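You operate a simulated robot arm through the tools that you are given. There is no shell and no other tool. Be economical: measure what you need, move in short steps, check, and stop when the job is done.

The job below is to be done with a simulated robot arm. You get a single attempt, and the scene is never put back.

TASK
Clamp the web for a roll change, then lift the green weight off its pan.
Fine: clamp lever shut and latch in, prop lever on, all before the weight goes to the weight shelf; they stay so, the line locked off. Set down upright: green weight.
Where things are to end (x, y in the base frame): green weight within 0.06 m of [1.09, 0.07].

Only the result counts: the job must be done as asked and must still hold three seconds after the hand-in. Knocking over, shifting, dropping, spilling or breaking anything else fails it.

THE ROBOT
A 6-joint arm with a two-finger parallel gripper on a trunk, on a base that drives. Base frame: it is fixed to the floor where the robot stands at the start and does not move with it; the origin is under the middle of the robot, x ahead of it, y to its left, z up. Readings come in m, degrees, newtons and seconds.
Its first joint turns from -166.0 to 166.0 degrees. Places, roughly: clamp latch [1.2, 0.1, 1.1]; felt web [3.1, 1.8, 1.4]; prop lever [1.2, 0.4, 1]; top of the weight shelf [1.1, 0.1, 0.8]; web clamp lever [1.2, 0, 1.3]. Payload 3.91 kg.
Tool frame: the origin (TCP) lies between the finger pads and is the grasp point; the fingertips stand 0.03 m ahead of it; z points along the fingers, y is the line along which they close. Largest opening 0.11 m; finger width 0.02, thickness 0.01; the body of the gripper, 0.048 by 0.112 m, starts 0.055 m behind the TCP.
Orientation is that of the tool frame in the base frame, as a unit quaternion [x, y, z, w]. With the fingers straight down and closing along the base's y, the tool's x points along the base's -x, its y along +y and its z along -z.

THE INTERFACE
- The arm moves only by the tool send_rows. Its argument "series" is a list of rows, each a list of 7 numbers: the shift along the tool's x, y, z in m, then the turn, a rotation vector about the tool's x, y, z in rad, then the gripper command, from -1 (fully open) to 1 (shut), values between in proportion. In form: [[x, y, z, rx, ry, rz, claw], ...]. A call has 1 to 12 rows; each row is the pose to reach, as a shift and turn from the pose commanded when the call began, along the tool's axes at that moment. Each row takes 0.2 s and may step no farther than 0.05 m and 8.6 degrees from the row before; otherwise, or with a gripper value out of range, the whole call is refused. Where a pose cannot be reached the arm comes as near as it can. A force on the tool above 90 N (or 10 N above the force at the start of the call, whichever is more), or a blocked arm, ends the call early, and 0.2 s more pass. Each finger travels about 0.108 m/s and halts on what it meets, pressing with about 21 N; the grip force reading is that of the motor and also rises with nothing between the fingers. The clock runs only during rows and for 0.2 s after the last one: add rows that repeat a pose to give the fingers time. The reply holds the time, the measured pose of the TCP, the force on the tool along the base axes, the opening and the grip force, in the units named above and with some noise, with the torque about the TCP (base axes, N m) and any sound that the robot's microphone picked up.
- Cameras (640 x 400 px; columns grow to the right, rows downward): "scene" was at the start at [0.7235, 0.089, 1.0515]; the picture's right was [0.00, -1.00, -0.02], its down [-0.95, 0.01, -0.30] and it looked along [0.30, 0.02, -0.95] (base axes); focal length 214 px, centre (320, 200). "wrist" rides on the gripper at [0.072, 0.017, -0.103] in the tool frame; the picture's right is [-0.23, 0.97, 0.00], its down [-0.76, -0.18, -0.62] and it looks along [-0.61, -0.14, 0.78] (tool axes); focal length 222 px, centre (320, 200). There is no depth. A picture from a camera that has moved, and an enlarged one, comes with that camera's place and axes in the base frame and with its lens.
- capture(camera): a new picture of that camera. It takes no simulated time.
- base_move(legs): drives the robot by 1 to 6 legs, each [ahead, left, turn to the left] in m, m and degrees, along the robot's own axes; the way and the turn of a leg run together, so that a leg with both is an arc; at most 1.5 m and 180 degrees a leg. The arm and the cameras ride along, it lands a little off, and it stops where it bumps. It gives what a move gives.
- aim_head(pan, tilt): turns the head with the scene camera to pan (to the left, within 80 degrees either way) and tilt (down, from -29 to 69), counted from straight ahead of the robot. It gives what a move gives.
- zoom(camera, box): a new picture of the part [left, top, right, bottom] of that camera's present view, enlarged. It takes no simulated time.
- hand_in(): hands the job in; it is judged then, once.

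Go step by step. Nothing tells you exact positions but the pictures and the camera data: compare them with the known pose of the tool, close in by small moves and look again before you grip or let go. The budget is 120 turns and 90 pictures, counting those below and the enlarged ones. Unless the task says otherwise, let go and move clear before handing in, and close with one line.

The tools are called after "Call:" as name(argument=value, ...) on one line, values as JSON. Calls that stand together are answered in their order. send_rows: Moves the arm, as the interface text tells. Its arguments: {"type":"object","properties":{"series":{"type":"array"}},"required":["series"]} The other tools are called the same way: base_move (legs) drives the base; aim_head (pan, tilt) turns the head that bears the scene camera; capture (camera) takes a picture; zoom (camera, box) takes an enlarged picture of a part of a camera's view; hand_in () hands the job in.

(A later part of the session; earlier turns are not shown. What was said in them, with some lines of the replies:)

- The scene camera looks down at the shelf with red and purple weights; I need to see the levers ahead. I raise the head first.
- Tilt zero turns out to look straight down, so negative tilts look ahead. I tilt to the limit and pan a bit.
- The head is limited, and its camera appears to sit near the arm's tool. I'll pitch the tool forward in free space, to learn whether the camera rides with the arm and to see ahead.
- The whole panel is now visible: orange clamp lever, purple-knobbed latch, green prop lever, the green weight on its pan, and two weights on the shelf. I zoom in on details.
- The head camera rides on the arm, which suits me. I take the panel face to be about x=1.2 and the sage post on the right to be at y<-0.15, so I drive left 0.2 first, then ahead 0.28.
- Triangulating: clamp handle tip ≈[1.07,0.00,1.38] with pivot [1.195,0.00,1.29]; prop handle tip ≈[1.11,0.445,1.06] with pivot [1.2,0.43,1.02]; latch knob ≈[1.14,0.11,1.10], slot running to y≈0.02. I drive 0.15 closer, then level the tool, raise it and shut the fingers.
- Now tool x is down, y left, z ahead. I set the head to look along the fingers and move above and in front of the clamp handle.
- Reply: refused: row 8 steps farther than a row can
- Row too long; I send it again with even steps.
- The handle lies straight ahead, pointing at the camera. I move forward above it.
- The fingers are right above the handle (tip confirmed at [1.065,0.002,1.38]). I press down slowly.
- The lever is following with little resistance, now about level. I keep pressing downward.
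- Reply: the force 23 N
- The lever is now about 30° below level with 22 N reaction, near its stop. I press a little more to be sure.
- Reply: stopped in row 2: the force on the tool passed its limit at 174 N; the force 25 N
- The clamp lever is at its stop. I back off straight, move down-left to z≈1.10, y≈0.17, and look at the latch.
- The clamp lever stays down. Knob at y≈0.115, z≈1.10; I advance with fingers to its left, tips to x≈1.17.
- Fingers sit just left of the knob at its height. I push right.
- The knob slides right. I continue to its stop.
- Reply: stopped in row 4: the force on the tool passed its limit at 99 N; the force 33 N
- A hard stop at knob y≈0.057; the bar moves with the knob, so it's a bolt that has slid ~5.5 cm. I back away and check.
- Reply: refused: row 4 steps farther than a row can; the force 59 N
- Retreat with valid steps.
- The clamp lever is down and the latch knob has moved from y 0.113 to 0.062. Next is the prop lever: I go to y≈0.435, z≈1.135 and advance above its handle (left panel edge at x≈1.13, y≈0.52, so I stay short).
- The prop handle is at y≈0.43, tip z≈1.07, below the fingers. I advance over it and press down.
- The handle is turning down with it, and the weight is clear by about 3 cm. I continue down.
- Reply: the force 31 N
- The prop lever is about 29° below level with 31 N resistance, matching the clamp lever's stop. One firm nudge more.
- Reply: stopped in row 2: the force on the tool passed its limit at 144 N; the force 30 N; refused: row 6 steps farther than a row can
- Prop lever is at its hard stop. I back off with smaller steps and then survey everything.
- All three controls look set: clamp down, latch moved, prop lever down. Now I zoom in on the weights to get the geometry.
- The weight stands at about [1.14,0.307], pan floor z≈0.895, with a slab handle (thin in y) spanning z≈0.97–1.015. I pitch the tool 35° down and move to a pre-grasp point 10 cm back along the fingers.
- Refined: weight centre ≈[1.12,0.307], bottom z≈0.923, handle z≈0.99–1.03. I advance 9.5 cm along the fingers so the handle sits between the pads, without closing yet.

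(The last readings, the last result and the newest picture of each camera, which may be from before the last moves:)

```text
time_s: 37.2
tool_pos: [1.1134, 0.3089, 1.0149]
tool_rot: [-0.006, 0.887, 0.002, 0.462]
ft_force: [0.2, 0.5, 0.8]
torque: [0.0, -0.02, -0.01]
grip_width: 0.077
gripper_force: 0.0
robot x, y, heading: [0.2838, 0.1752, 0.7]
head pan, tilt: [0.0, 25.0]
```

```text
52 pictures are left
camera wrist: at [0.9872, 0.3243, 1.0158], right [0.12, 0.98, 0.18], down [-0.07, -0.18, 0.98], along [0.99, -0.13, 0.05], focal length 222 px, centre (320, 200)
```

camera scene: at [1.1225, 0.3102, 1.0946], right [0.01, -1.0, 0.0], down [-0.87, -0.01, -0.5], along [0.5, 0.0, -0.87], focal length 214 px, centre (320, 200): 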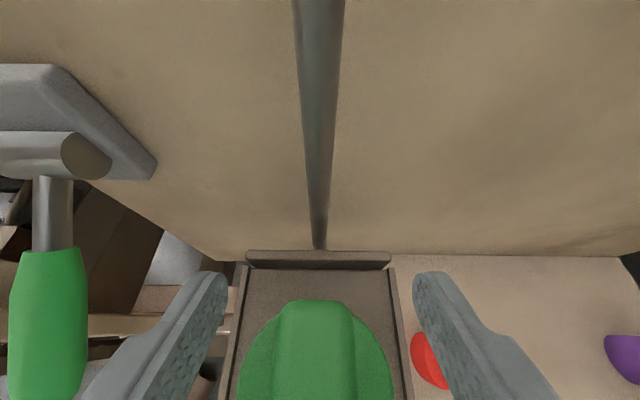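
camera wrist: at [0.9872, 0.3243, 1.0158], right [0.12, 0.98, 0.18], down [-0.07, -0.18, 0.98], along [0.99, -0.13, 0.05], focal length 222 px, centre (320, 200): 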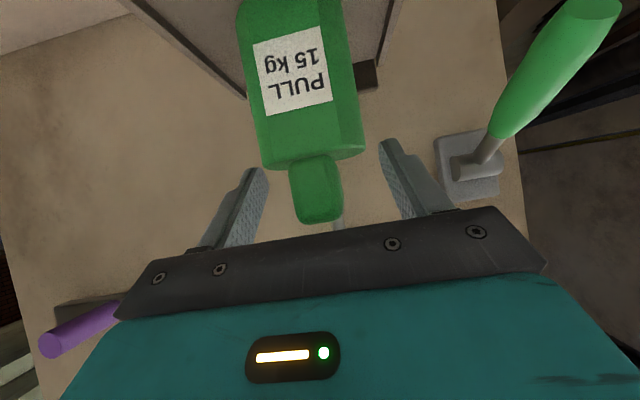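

The handle sits between the pads. I close the grip.

Call:
send_rows(series=[[0, 0, 0, 0, 0, 0, 0], [0, 0, 0, 0, 0, 0, 0.5], [0, 0, 0, 0, 0, 0, 1], [0, 0, 0, 0, 0, 0, 1], [0, 0, 0, 0, 0, 0, 1]])

Call:
capture(camera="wrist")

```text
time_s: 38.5
tool_pos: [1.1121, 0.3083, 1.0185]
tool_rot: [-0.006, 0.886, 0.002, 0.463]
ft_force: [8.2, -3.9, 36.0]
torque: [0.3, -0.83, -0.05]
grip_width: 0.0222
gripper_force: 21.0
robot x, y, heading: [0.2875, 0.1795, 0.4]
head pan, tilt: [0.0, 25.0]
```

```text
51 pictures are left
camera wrist: at [0.9866, 0.3239, 1.0179], right [0.12, 0.98, 0.18], down [-0.08, -0.18, 0.98], along [0.99, -0.13, 0.05], focal length 222 px, centre (320, 200)
```

wrist: 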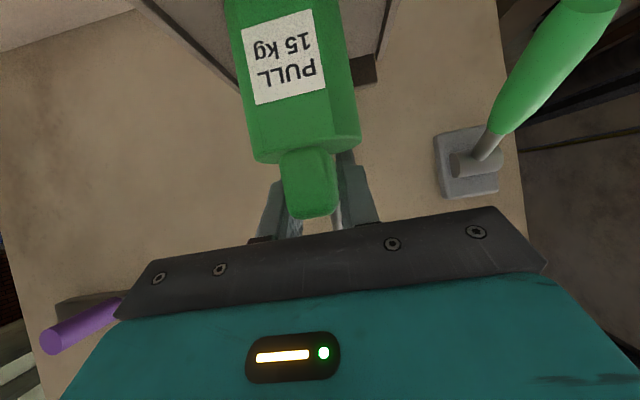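

Gripped at 2.2 cm width. I lift 2 cm slowly and read the load.

Call:
send_rows(series=[[-0.004, 0, -0.003, 0, 0, 0, 1], [-0.008, 0, -0.006, 0, 0, 0, 1], [-0.012, 0, -0.009, 0, 0, 0, 1], [-0.016, 0, -0.0115, 0, 0, 0, 1], [-0.02, 0, -0.014, 0, 0, 0, 1], [-0.02, 0, -0.014, 0, 0, 0, 1]])

Call:
capture(camera="wrist")

Call:
capture(camera="scene")

```text
time_s: 39.9
tool_pos: [1.1144, 0.3088, 1.0414]
tool_rot: [-0.007, 0.887, 0.002, 0.461]
ft_force: [0.1, 0.4, -7.4]
torque: [0.0, -0.11, 0.0]
grip_width: 0.0219
gripper_force: 21.6
robot x, y, heading: [0.2863, 0.1766, 0.5]
head pan, tilt: [0.0, 25.0]
```

```text
50 pictures are left
camera wrist: at [0.9886, 0.3251, 1.0412], right [0.12, 0.98, 0.18], down [-0.07, -0.18, 0.98], along [0.99, -0.13, 0.05], focal length 222 px, centre (320, 200)
```

wrist: 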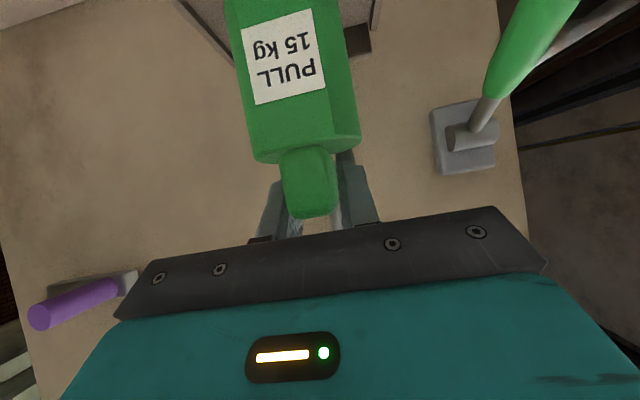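

```text
49 pictures are left
camera scene: at [1.1241, 0.3109, 1.1198], right [0.01, -1.0, 0.0], down [-0.87, -0.01, -0.5], along [0.5, 0.0, -0.87], focal length 214 px, centre (320, 200)
```

scene: 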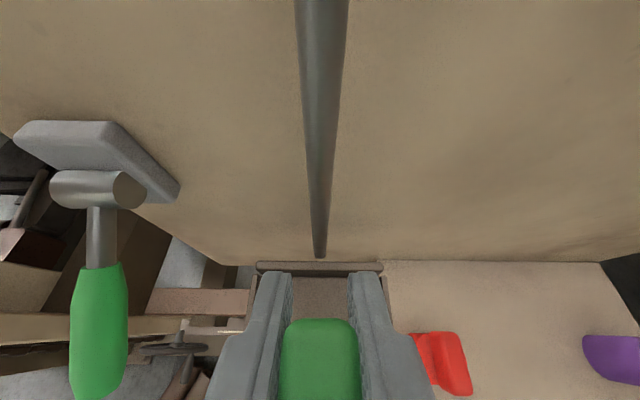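

The weight hangs at 7.4 N, held firmly. I lift slightly more, pull back to x≈0.965, and move sideways to y≈0.07, keeping away from the latch and levers.

Call:
send_rows(series=[[-0.0246, 0, -0.0172, 0, 0, 0, 1], [-0.0057, 0, -0.0529, 0, 0, 0, 1], [0.0172, 0, -0.0857, 0, 0, 0, 1], [0.0402, 0, -0.1185, 0, 0, 0, 1], [0.0574, 0, -0.1431, 0, 0, 0, 1], [0.0574, -0.04, -0.1431, 0, 0, 0, 1], [0.0574, -0.08, -0.1431, 0, 0, 0, 1], [0.0574, -0.12, -0.1431, 0, 0, 0, 1], [0.0574, -0.16, -0.1431, 0, 0, 0, 1], [0.0574, -0.2, -0.1431, 0, 0, 0, 1], [0.0574, -0.239, -0.1431, 0, 0, 0, 1], [0.0574, -0.239, -0.1431, 0, 0, 0, 1]])

Call:
capture(camera="scene")

Call:
capture(camera="wrist")

```text
time_s: 42.5
tool_pos: [0.9736, 0.1389, 1.0569]
tool_rot: [-0.019, 0.879, -0.085, 0.469]
ft_force: [0.4, 0.7, -7.1]
torque: [0.05, -0.09, 0.01]
grip_width: 0.0216
gripper_force: 21.0
out of reach, approached as far as the arm can: row 7, 8, 9, 10, 11, 12
robot x, y, heading: [0.2839, 0.1757, 0.6]
head pan, tilt: [0.0, 25.0]
```

```text
48 pictures are left
camera scene: at [0.983, 0.1526, 1.1348], right [-0.05, -0.98, 0.17], down [-0.86, -0.05, -0.51], along [0.51, -0.17, -0.84], focal length 214 px, centre (320, 200)
```

scene: 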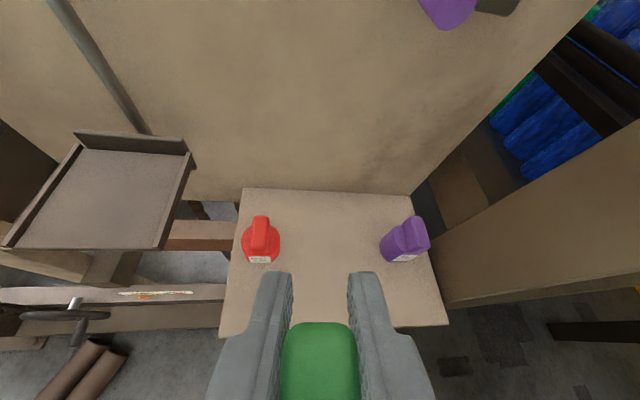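

```text
47 pictures are left
camera wrist: at [0.8502, 0.1612, 1.0511], right [0.17, 0.98, 0.02], down [-0.1, -0.01, 1.0], along [0.98, -0.18, 0.1], focal length 222 px, centre (320, 200)
```

wrist: 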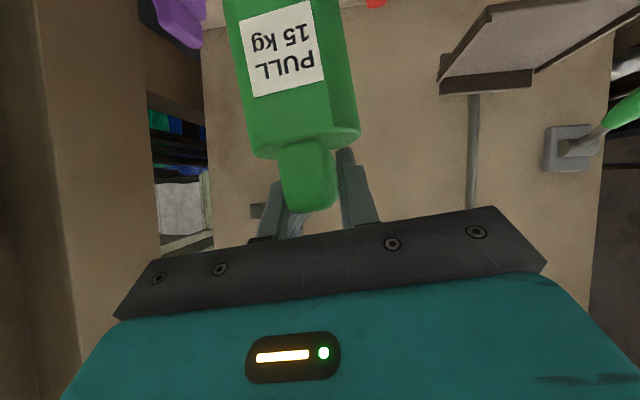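

The arm hit a joint limit moving right at that pitch and rolled the weight slightly, though it still holds. I step back left to recover the orientation, and will use the base to bring it over instead.

Call:
send_rows(series=[[0, 0.04, 0, 0, 0, 0, 1], [0, 0.08, 0, 0, 0, 0, 1], [0, 0.12, 0, 0, 0, 0, 1], [0, 0.16, 0, 0, 0, 0, 1], [0, 0.2, 0, 0, 0, 0, 1], [0, 0.22, 0, 0, 0, 0, 1], [0, 0.22, 0, 0, 0, 0, 1]])

```text
time_s: 44.0
tool_pos: [0.9825, 0.3526, 1.0191]
tool_rot: [-0.019, 0.879, -0.085, 0.468]
ft_force: [-0.7, 0.5, -8.2]
torque: [0.08, -0.11, -0.01]
grip_width: 0.022
gripper_force: 21.2
robot x, y, heading: [0.2853, 0.1795, 0.6]
head pan, tilt: [0.0, 25.0]
```

The command frame was reset to the rolled pose. I lift 5 cm and undo the roll.

Call:
send_rows(series=[[-0.0205, -0.0042, -0.0136, 0, 0, 0, 1], [-0.041, -0.0084, -0.0273, -0.033, 0.005, 0.028, 1], [-0.041, -0.02, -0.0273, -0.066, 0.009, 0.056, 1], [-0.0385, -0.036, -0.0245, -0.1, 0.014, 0.084, 1], [-0.0359, -0.0527, -0.0214, -0.133, 0.018, 0.112, 1], [-0.0359, -0.0527, -0.0214, -0.133, 0.018, 0.112, 1]])

Call:
capture(camera="wrist")

```text
time_s: 45.5
tool_pos: [0.986, 0.307, 1.073]
tool_rot: [0.001, 0.887, 0.0, 0.462]
ft_force: [0.8, 0.2, -7.5]
torque: [-0.01, -0.12, 0.03]
grip_width: 0.0219
gripper_force: 20.8
robot x, y, heading: [0.2863, 0.1788, 0.4]
head pan, tilt: [0.0, 25.0]
```

```text
46 pictures are left
camera wrist: at [0.8607, 0.3246, 1.0717], right [0.13, 0.97, 0.19], down [-0.08, -0.18, 0.98], along [0.99, -0.14, 0.05], focal length 222 px, centre (320, 200)
```

wrist: 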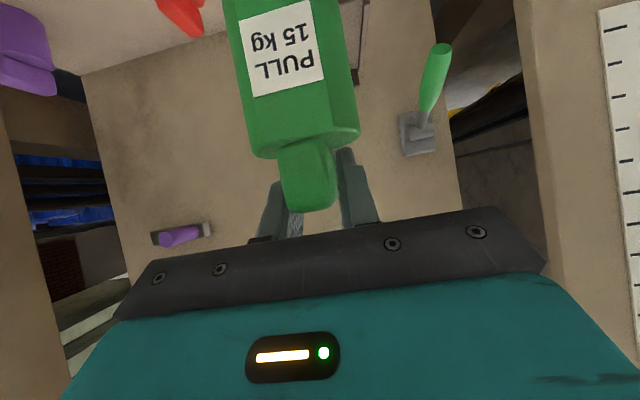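

Upright again and firmly held. I use the base to bring the tool over: back 8 cm and right 11 cm, then turn 10° right.

Call:
base_move(legs=[[-0.08, 0, 0], [0, -0.11, 0], [0, 0, -10]])

Call:
capture(camera="scene")

```text
time_s: 48.0
tool_pos: [0.917, 0.0744, 1.0721]
tool_rot: [0.079, 0.883, -0.041, 0.462]
ft_force: [-1.3, -0.2, -6.4]
torque: [-0.05, -0.15, -0.01]
grip_width: 0.0221
gripper_force: 20.7
robot x, y, heading: [0.206, 0.0738, -9.8]
head pan, tilt: [0.0, 25.0]
```

```text
45 pictures are left
camera scene: at [0.9278, 0.0728, 1.1508], right [-0.18, -0.98, 0.0], down [-0.85, 0.15, -0.5], along [0.49, -0.09, -0.86], focal length 214 px, centre (320, 200)
```

scene: 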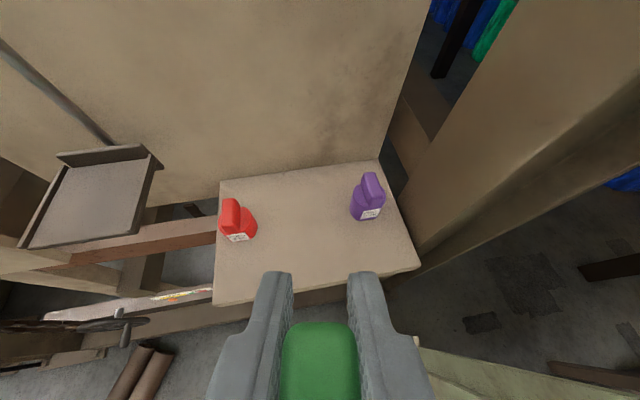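

The base landed well. Red stands at about y 0.185, purple at y −0.037, both near x 1.09, so the spot [1.09,0.07] is free. I lower 13 cm here in front, then slide in between them.

Call:
send_rows(series=[[0.0355, 0, 0.0248, 0, 0, 0, 1], [0.071, 0, 0.0497, 0, 0, 0, 1], [0.1066, 0, 0.0745, 0, 0, 0, 1], [0.0866, 0.0055, 0.103, 0, 0, 0, 1], [0.0666, 0.011, 0.1315, 0, 0, 0, 1], [0.0676, 0.011, 0.1315, 0, 0, 0, 1]])

Call:
capture(camera="scene")

Call:
capture(camera="wrist")

```text
time_s: 49.4
tool_pos: [0.9897, 0.0727, 0.9407]
tool_rot: [0.079, 0.882, -0.042, 0.463]
ft_force: [0.4, -0.3, -5.9]
torque: [-0.05, -0.07, -0.02]
grip_width: 0.0218
gripper_force: 20.9
robot x, y, heading: [0.2076, 0.0692, -9.6]
head pan, tilt: [0.0, 25.0]
```

```text
44 pictures are left
camera scene: at [0.999, 0.0725, 1.0201], right [-0.18, -0.98, 0.0], down [-0.85, 0.15, -0.5], along [0.49, -0.09, -0.86], focal length 214 px, centre (320, 200)
```

scene: 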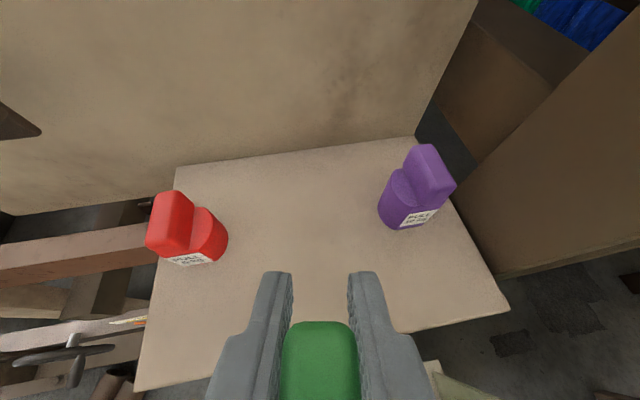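

```text
43 pictures are left
camera wrist: at [0.8692, 0.1121, 0.941], right [0.3, 0.94, 0.19], down [-0.11, -0.16, 0.98], along [0.95, -0.31, 0.05], focal length 222 px, centre (320, 200)
```

wrist: 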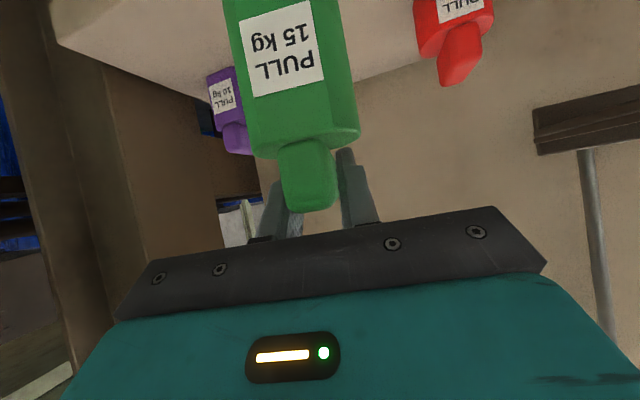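

The gap is clear on both sides. I go forward 9.3 cm, then down 3.5 cm.

Call:
send_rows(series=[[-0.0175, 0.0053, 0.025, 0, 0, 0, 1], [-0.035, 0.0105, 0.05, 0, 0, 0, 1], [-0.0525, 0.0158, 0.0751, 0, 0, 0, 1], [-0.0443, 0.0158, 0.0808, 0, 0, 0, 1], [-0.0361, 0.0158, 0.0865, 0, 0, 0, 1], [-0.0238, 0.0158, 0.0952, 0, 0, 0, 1], [-0.0238, 0.0158, 0.0952, 0, 0, 0, 1]])

Call:
capture(camera="scene")

Call:
capture(camera="wrist")

```text
time_s: 51.0
tool_pos: [1.0827, 0.0713, 0.9067]
tool_rot: [0.078, 0.883, -0.041, 0.461]
ft_force: [1.2, 0.4, -7.7]
torque: [-0.04, -0.14, 0.0]
grip_width: 0.0221
gripper_force: 20.7
robot x, y, heading: [0.2058, 0.0692, -9.8]
head pan, tilt: [0.0, 25.0]
```

```text
42 pictures are left
camera scene: at [1.092, 0.0711, 0.9853], right [-0.18, -0.98, 0.0], down [-0.85, 0.15, -0.5], along [0.49, -0.09, -0.86], focal length 214 px, centre (320, 200)
```

scene: 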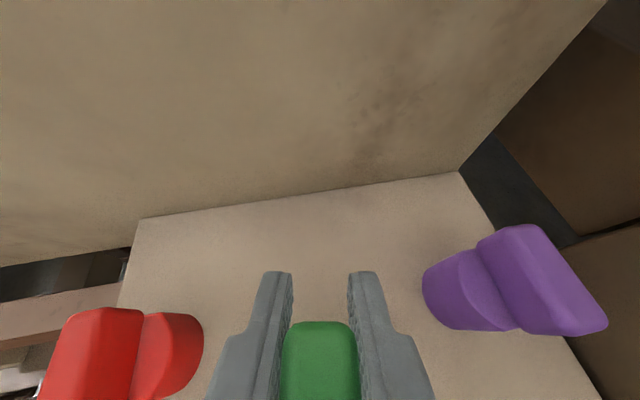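

```text
41 pictures are left
camera wrist: at [0.9622, 0.1107, 0.9063], right [0.3, 0.94, 0.19], down [-0.11, -0.16, 0.98], along [0.95, -0.31, 0.05], focal length 222 px, centre (320, 200)
```

wrist: 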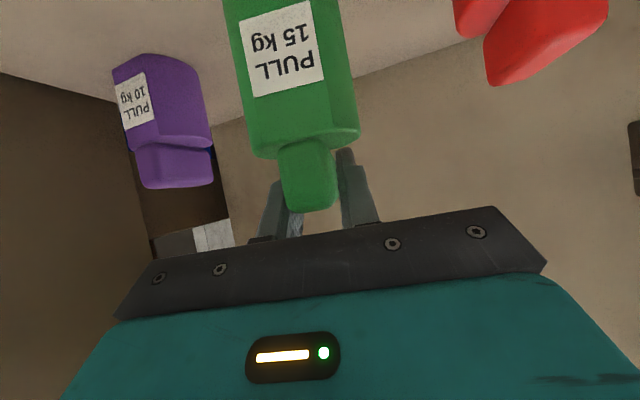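

The weight is about 1.5 cm above the shelf between the neighbours. I lower in small steps and watch the load.

Call:
send_rows(series=[[0.0033, 0, 0.0023, 0, 0, 0, 1], [0.0066, 0, 0.0046, 0, 0, 0, 1], [0.0066, 0, 0.0046, 0, 0, 0, 1]])

Call:
send_rows(series=[[0.0033, 0, 0.0023, 0, 0, 0, 1], [0.0033, 0, 0.0023, 0, 0, 0, 1]])

Call:
send_rows(series=[[0.002, 0, 0.0014, 0, 0, 0, 1], [0.002, 0, 0.0014, 0, 0, 0, 1]])

```text
time_s: 51.8
tool_pos: [1.0825, 0.0704, 0.8983]
tool_rot: [0.079, 0.883, -0.041, 0.46]
ft_force: [0.5, -0.3, -7.8]
torque: [0.0, -0.1, 0.01]
grip_width: 0.022
gripper_force: 20.8
robot x, y, heading: [0.2064, 0.0674, -9.8]
head pan, tilt: [0.0, 25.0]
```

```text
time_s: 52.4
tool_pos: [1.0826, 0.0712, 0.8941]
tool_rot: [0.079, 0.883, -0.041, 0.461]
ft_force: [-1.0, -0.4, -6.6]
torque: [-0.02, -0.12, 0.02]
grip_width: 0.0218
gripper_force: 21.2
robot x, y, heading: [0.2039, 0.0678, -9.8]
head pan, tilt: [0.0, 25.0]
```

```text
time_s: 53.0
tool_pos: [1.0814, 0.0715, 0.8921]
tool_rot: [0.078, 0.883, -0.041, 0.461]
ft_force: [-0.4, 0.1, -7.4]
torque: [-0.01, -0.1, 0.01]
grip_width: 0.0219
gripper_force: 20.7
robot x, y, heading: [0.2056, 0.0708, -9.5]
head pan, tilt: [0.0, 25.0]
```

No contact yet; continuing in small steps.

Call:
send_rows(series=[[0.0025, 0, 0.0017, 0, 0, 0, 1], [0.0025, 0, 0.0017, 0, 0, 0, 1]])

Call:
send_rows(series=[[0.0025, 0, 0.0017, 0, 0, 0, 1], [0.0025, 0, 0.0017, 0, 0, 0, 1]])

Call:
capture(camera="wrist")

```text
time_s: 53.6
tool_pos: [1.0824, 0.0709, 0.892]
tool_rot: [0.078, 0.882, -0.04, 0.462]
ft_force: [1.6, -0.2, 13.8]
torque: [0.05, 0.65, 0.01]
grip_width: 0.0221
gripper_force: 20.9
robot x, y, heading: [0.2034, 0.066, -10.0]
head pan, tilt: [0.0, 25.0]
```

```text
time_s: 54.2
tool_pos: [1.0811, 0.0701, 0.8884]
tool_rot: [0.078, 0.882, -0.04, 0.462]
ft_force: [4.1, -4.0, 27.5]
torque: [-0.2, -0.11, 0.09]
grip_width: 0.022
gripper_force: 21.6
robot x, y, heading: [0.208, 0.0679, -9.7]
head pan, tilt: [0.0, 25.0]
```

```text
40 pictures are left
camera wrist: at [0.9609, 0.1107, 0.8878], right [0.3, 0.94, 0.19], down [-0.11, -0.16, 0.98], along [0.95, -0.31, 0.05], focal length 222 px, centre (320, 200)
```

wrist: 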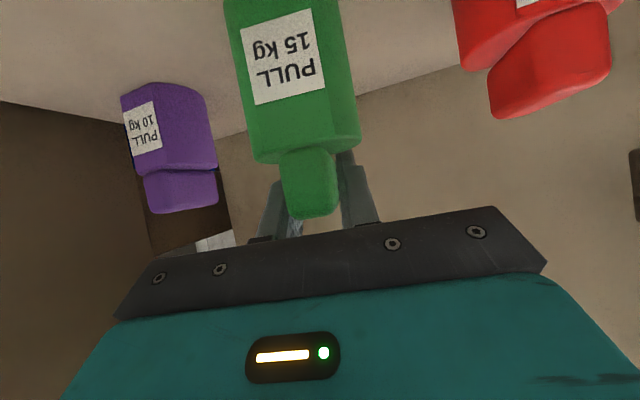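

Contact: the load has gone and the shelf pushes back. I ease up a touch, open the fingers moderately, then back out along the finger axis.

Call:
send_rows(series=[[-0.002, 0, -0.0014, 0, 0, 0, 1], [-0.002, 0, -0.0014, 0, 0, 0, 0.6], [-0.002, 0, -0.0014, 0, 0, 0, 0.3], [-0.002, 0, -0.0014, 0, 0, 0, 0.0], [-0.002, 0, -0.0014, 0, 0, 0, -0.1], [-0.002, 0, -0.0014, 0, 0, 0, -0.1]])

Call:
capture(camera="wrist")

```text
time_s: 55.6
tool_pos: [1.0815, 0.0715, 0.8884]
tool_rot: [0.079, 0.883, -0.041, 0.46]
ft_force: [-0.2, -0.1, 0.1]
torque: [0.03, -0.01, 0.0]
grip_width: 0.0604
gripper_force: 0.1
robot x, y, heading: [0.2053, 0.071, -9.4]
head pan, tilt: [0.0, 25.0]
```

```text
39 pictures are left
camera wrist: at [0.9613, 0.1109, 0.8879], right [0.3, 0.94, 0.19], down [-0.11, -0.16, 0.98], along [0.95, -0.31, 0.05], focal length 222 px, centre (320, 200)
```

wrist: 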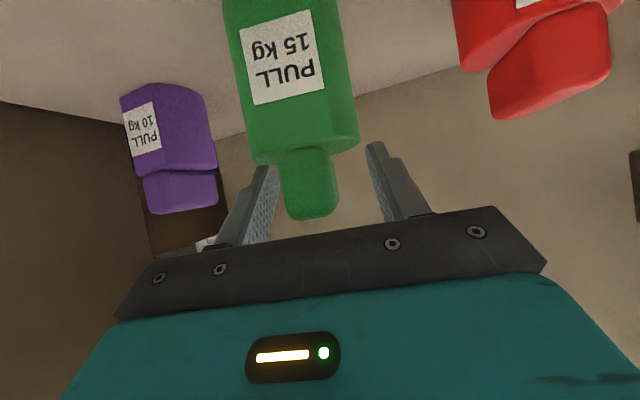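

Released cleanly and standing. I back out along the finger axis and then look at everything.

Call:
send_rows(series=[[0, 0, -0.02, 0, 0, 0, -0.1], [0, 0, -0.05, 0, 0, 0, -0.1], [0, 0, -0.09, 0, 0, 0, -0.1], [0, 0, -0.13, 0, 0, 0, -0.1], [0, 0, -0.17, 0, 0, 0, -0.1], [0, 0, -0.2, 0, 0, 0, -0.1]])

Call:
base_move(legs=[[-0.2, 0, 0]])

Call:
aim_head(pan=0, tilt=-12)

Call:
capture(camera="scene")

```text
time_s: 57.0
tool_pos: [0.9199, 0.1013, 1.0026]
tool_rot: [0.078, 0.883, -0.039, 0.462]
ft_force: [0.2, 0.2, -1.1]
torque: [0.02, -0.03, -0.04]
grip_width: 0.0605
gripper_force: 0.0
robot x, y, heading: [0.2065, 0.0686, -9.7]
head pan, tilt: [0.0, 25.0]
```

```text
time_s: 58.6
tool_pos: [0.7196, 0.1351, 1.0027]
tool_rot: [0.079, 0.883, -0.041, 0.462]
ft_force: [-0.6, 0.9, 0.3]
torque: [-0.03, 0.0, -0.03]
grip_width: 0.0604
gripper_force: 0.2
robot x, y, heading: [0.0083, 0.1024, -9.6]
head pan, tilt: [0.0, 25.0]
```

```text
time_s: 59.6
tool_pos: [0.7202, 0.1339, 1.0033]
tool_rot: [0.079, 0.883, -0.041, 0.461]
ft_force: [0.1, 0.6, 0.0]
torque: [0.03, 0.03, -0.01]
grip_width: 0.0607
gripper_force: 0.1
robot x, y, heading: [0.0035, 0.1036, -9.7]
head pan, tilt: [0.0, -12.0]
```

```text
38 pictures are left
camera scene: at [0.7546, 0.13, 1.135], right [-0.18, -0.98, 0.0], down [-0.38, 0.07, -0.92], along [0.91, -0.16, -0.39], focal length 214 px, centre (320, 200)
```

scene: 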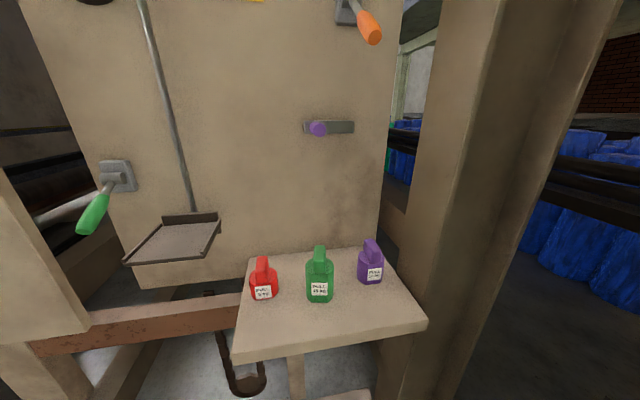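

Green stands upright at about [1.09,0.07] between red and purple; the levers and latch still look set. One closer look at them before handing in.

Call:
aim_head(pan=0, tilt=-28)

Call:
capture(camera="scene")

Call:
zoom(camera="scene", box=[240, 60, 440, 260])

```text
time_s: 60.4
tool_pos: [0.719, 0.1341, 1.0035]
tool_rot: [0.078, 0.883, -0.041, 0.462]
ft_force: [0.3, 0.5, 0.7]
torque: [0.0, -0.05, -0.01]
grip_width: 0.0606
gripper_force: 0.0
robot x, y, heading: [0.0033, 0.1028, -9.7]
head pan, tilt: [0.0, -28.0]
```

```text
37 pictures are left
camera scene: at [0.7543, 0.13, 1.1611], right [-0.18, -0.98, 0.0], down [-0.12, 0.02, -0.99], along [0.98, -0.17, -0.12], focal length 214 px, centre (320, 200)
```

scene: 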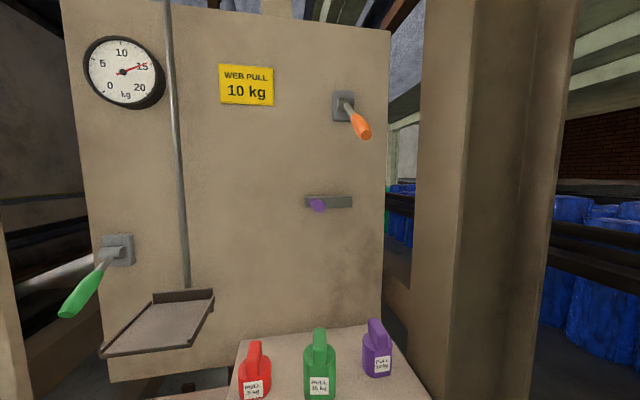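

```text
2.00 times, centred on (340, 160) of scene
camera zoom: at [0.7543, 0.13, 1.1611], right [-0.18, -0.98, 0.0], down [-0.12, 0.02, -0.99], along [0.98, -0.17, -0.12], focal length 429 px, centre (280, 280)
```

zoom: 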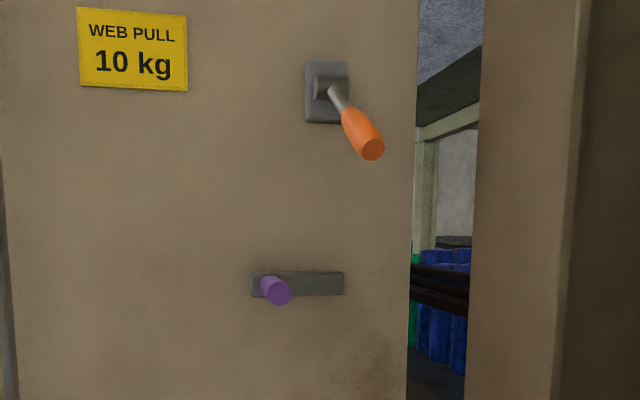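

The pan hasn't moved, the gauge still reads 15, both levers are down, the latch has slid across and green stands upright on the shelf. Handing in.

Call:
hand_in()

```text
The job is handed in.
```

I pushed the clamp lever, the latch and the prop lever to their stops, then set the green weight upright on the shelf at about [1.09, 0.07]. The pan hasn't moved. I judged the latch by its hard stop after about 5 cm and did not test it by trying to lift the clamp lever.
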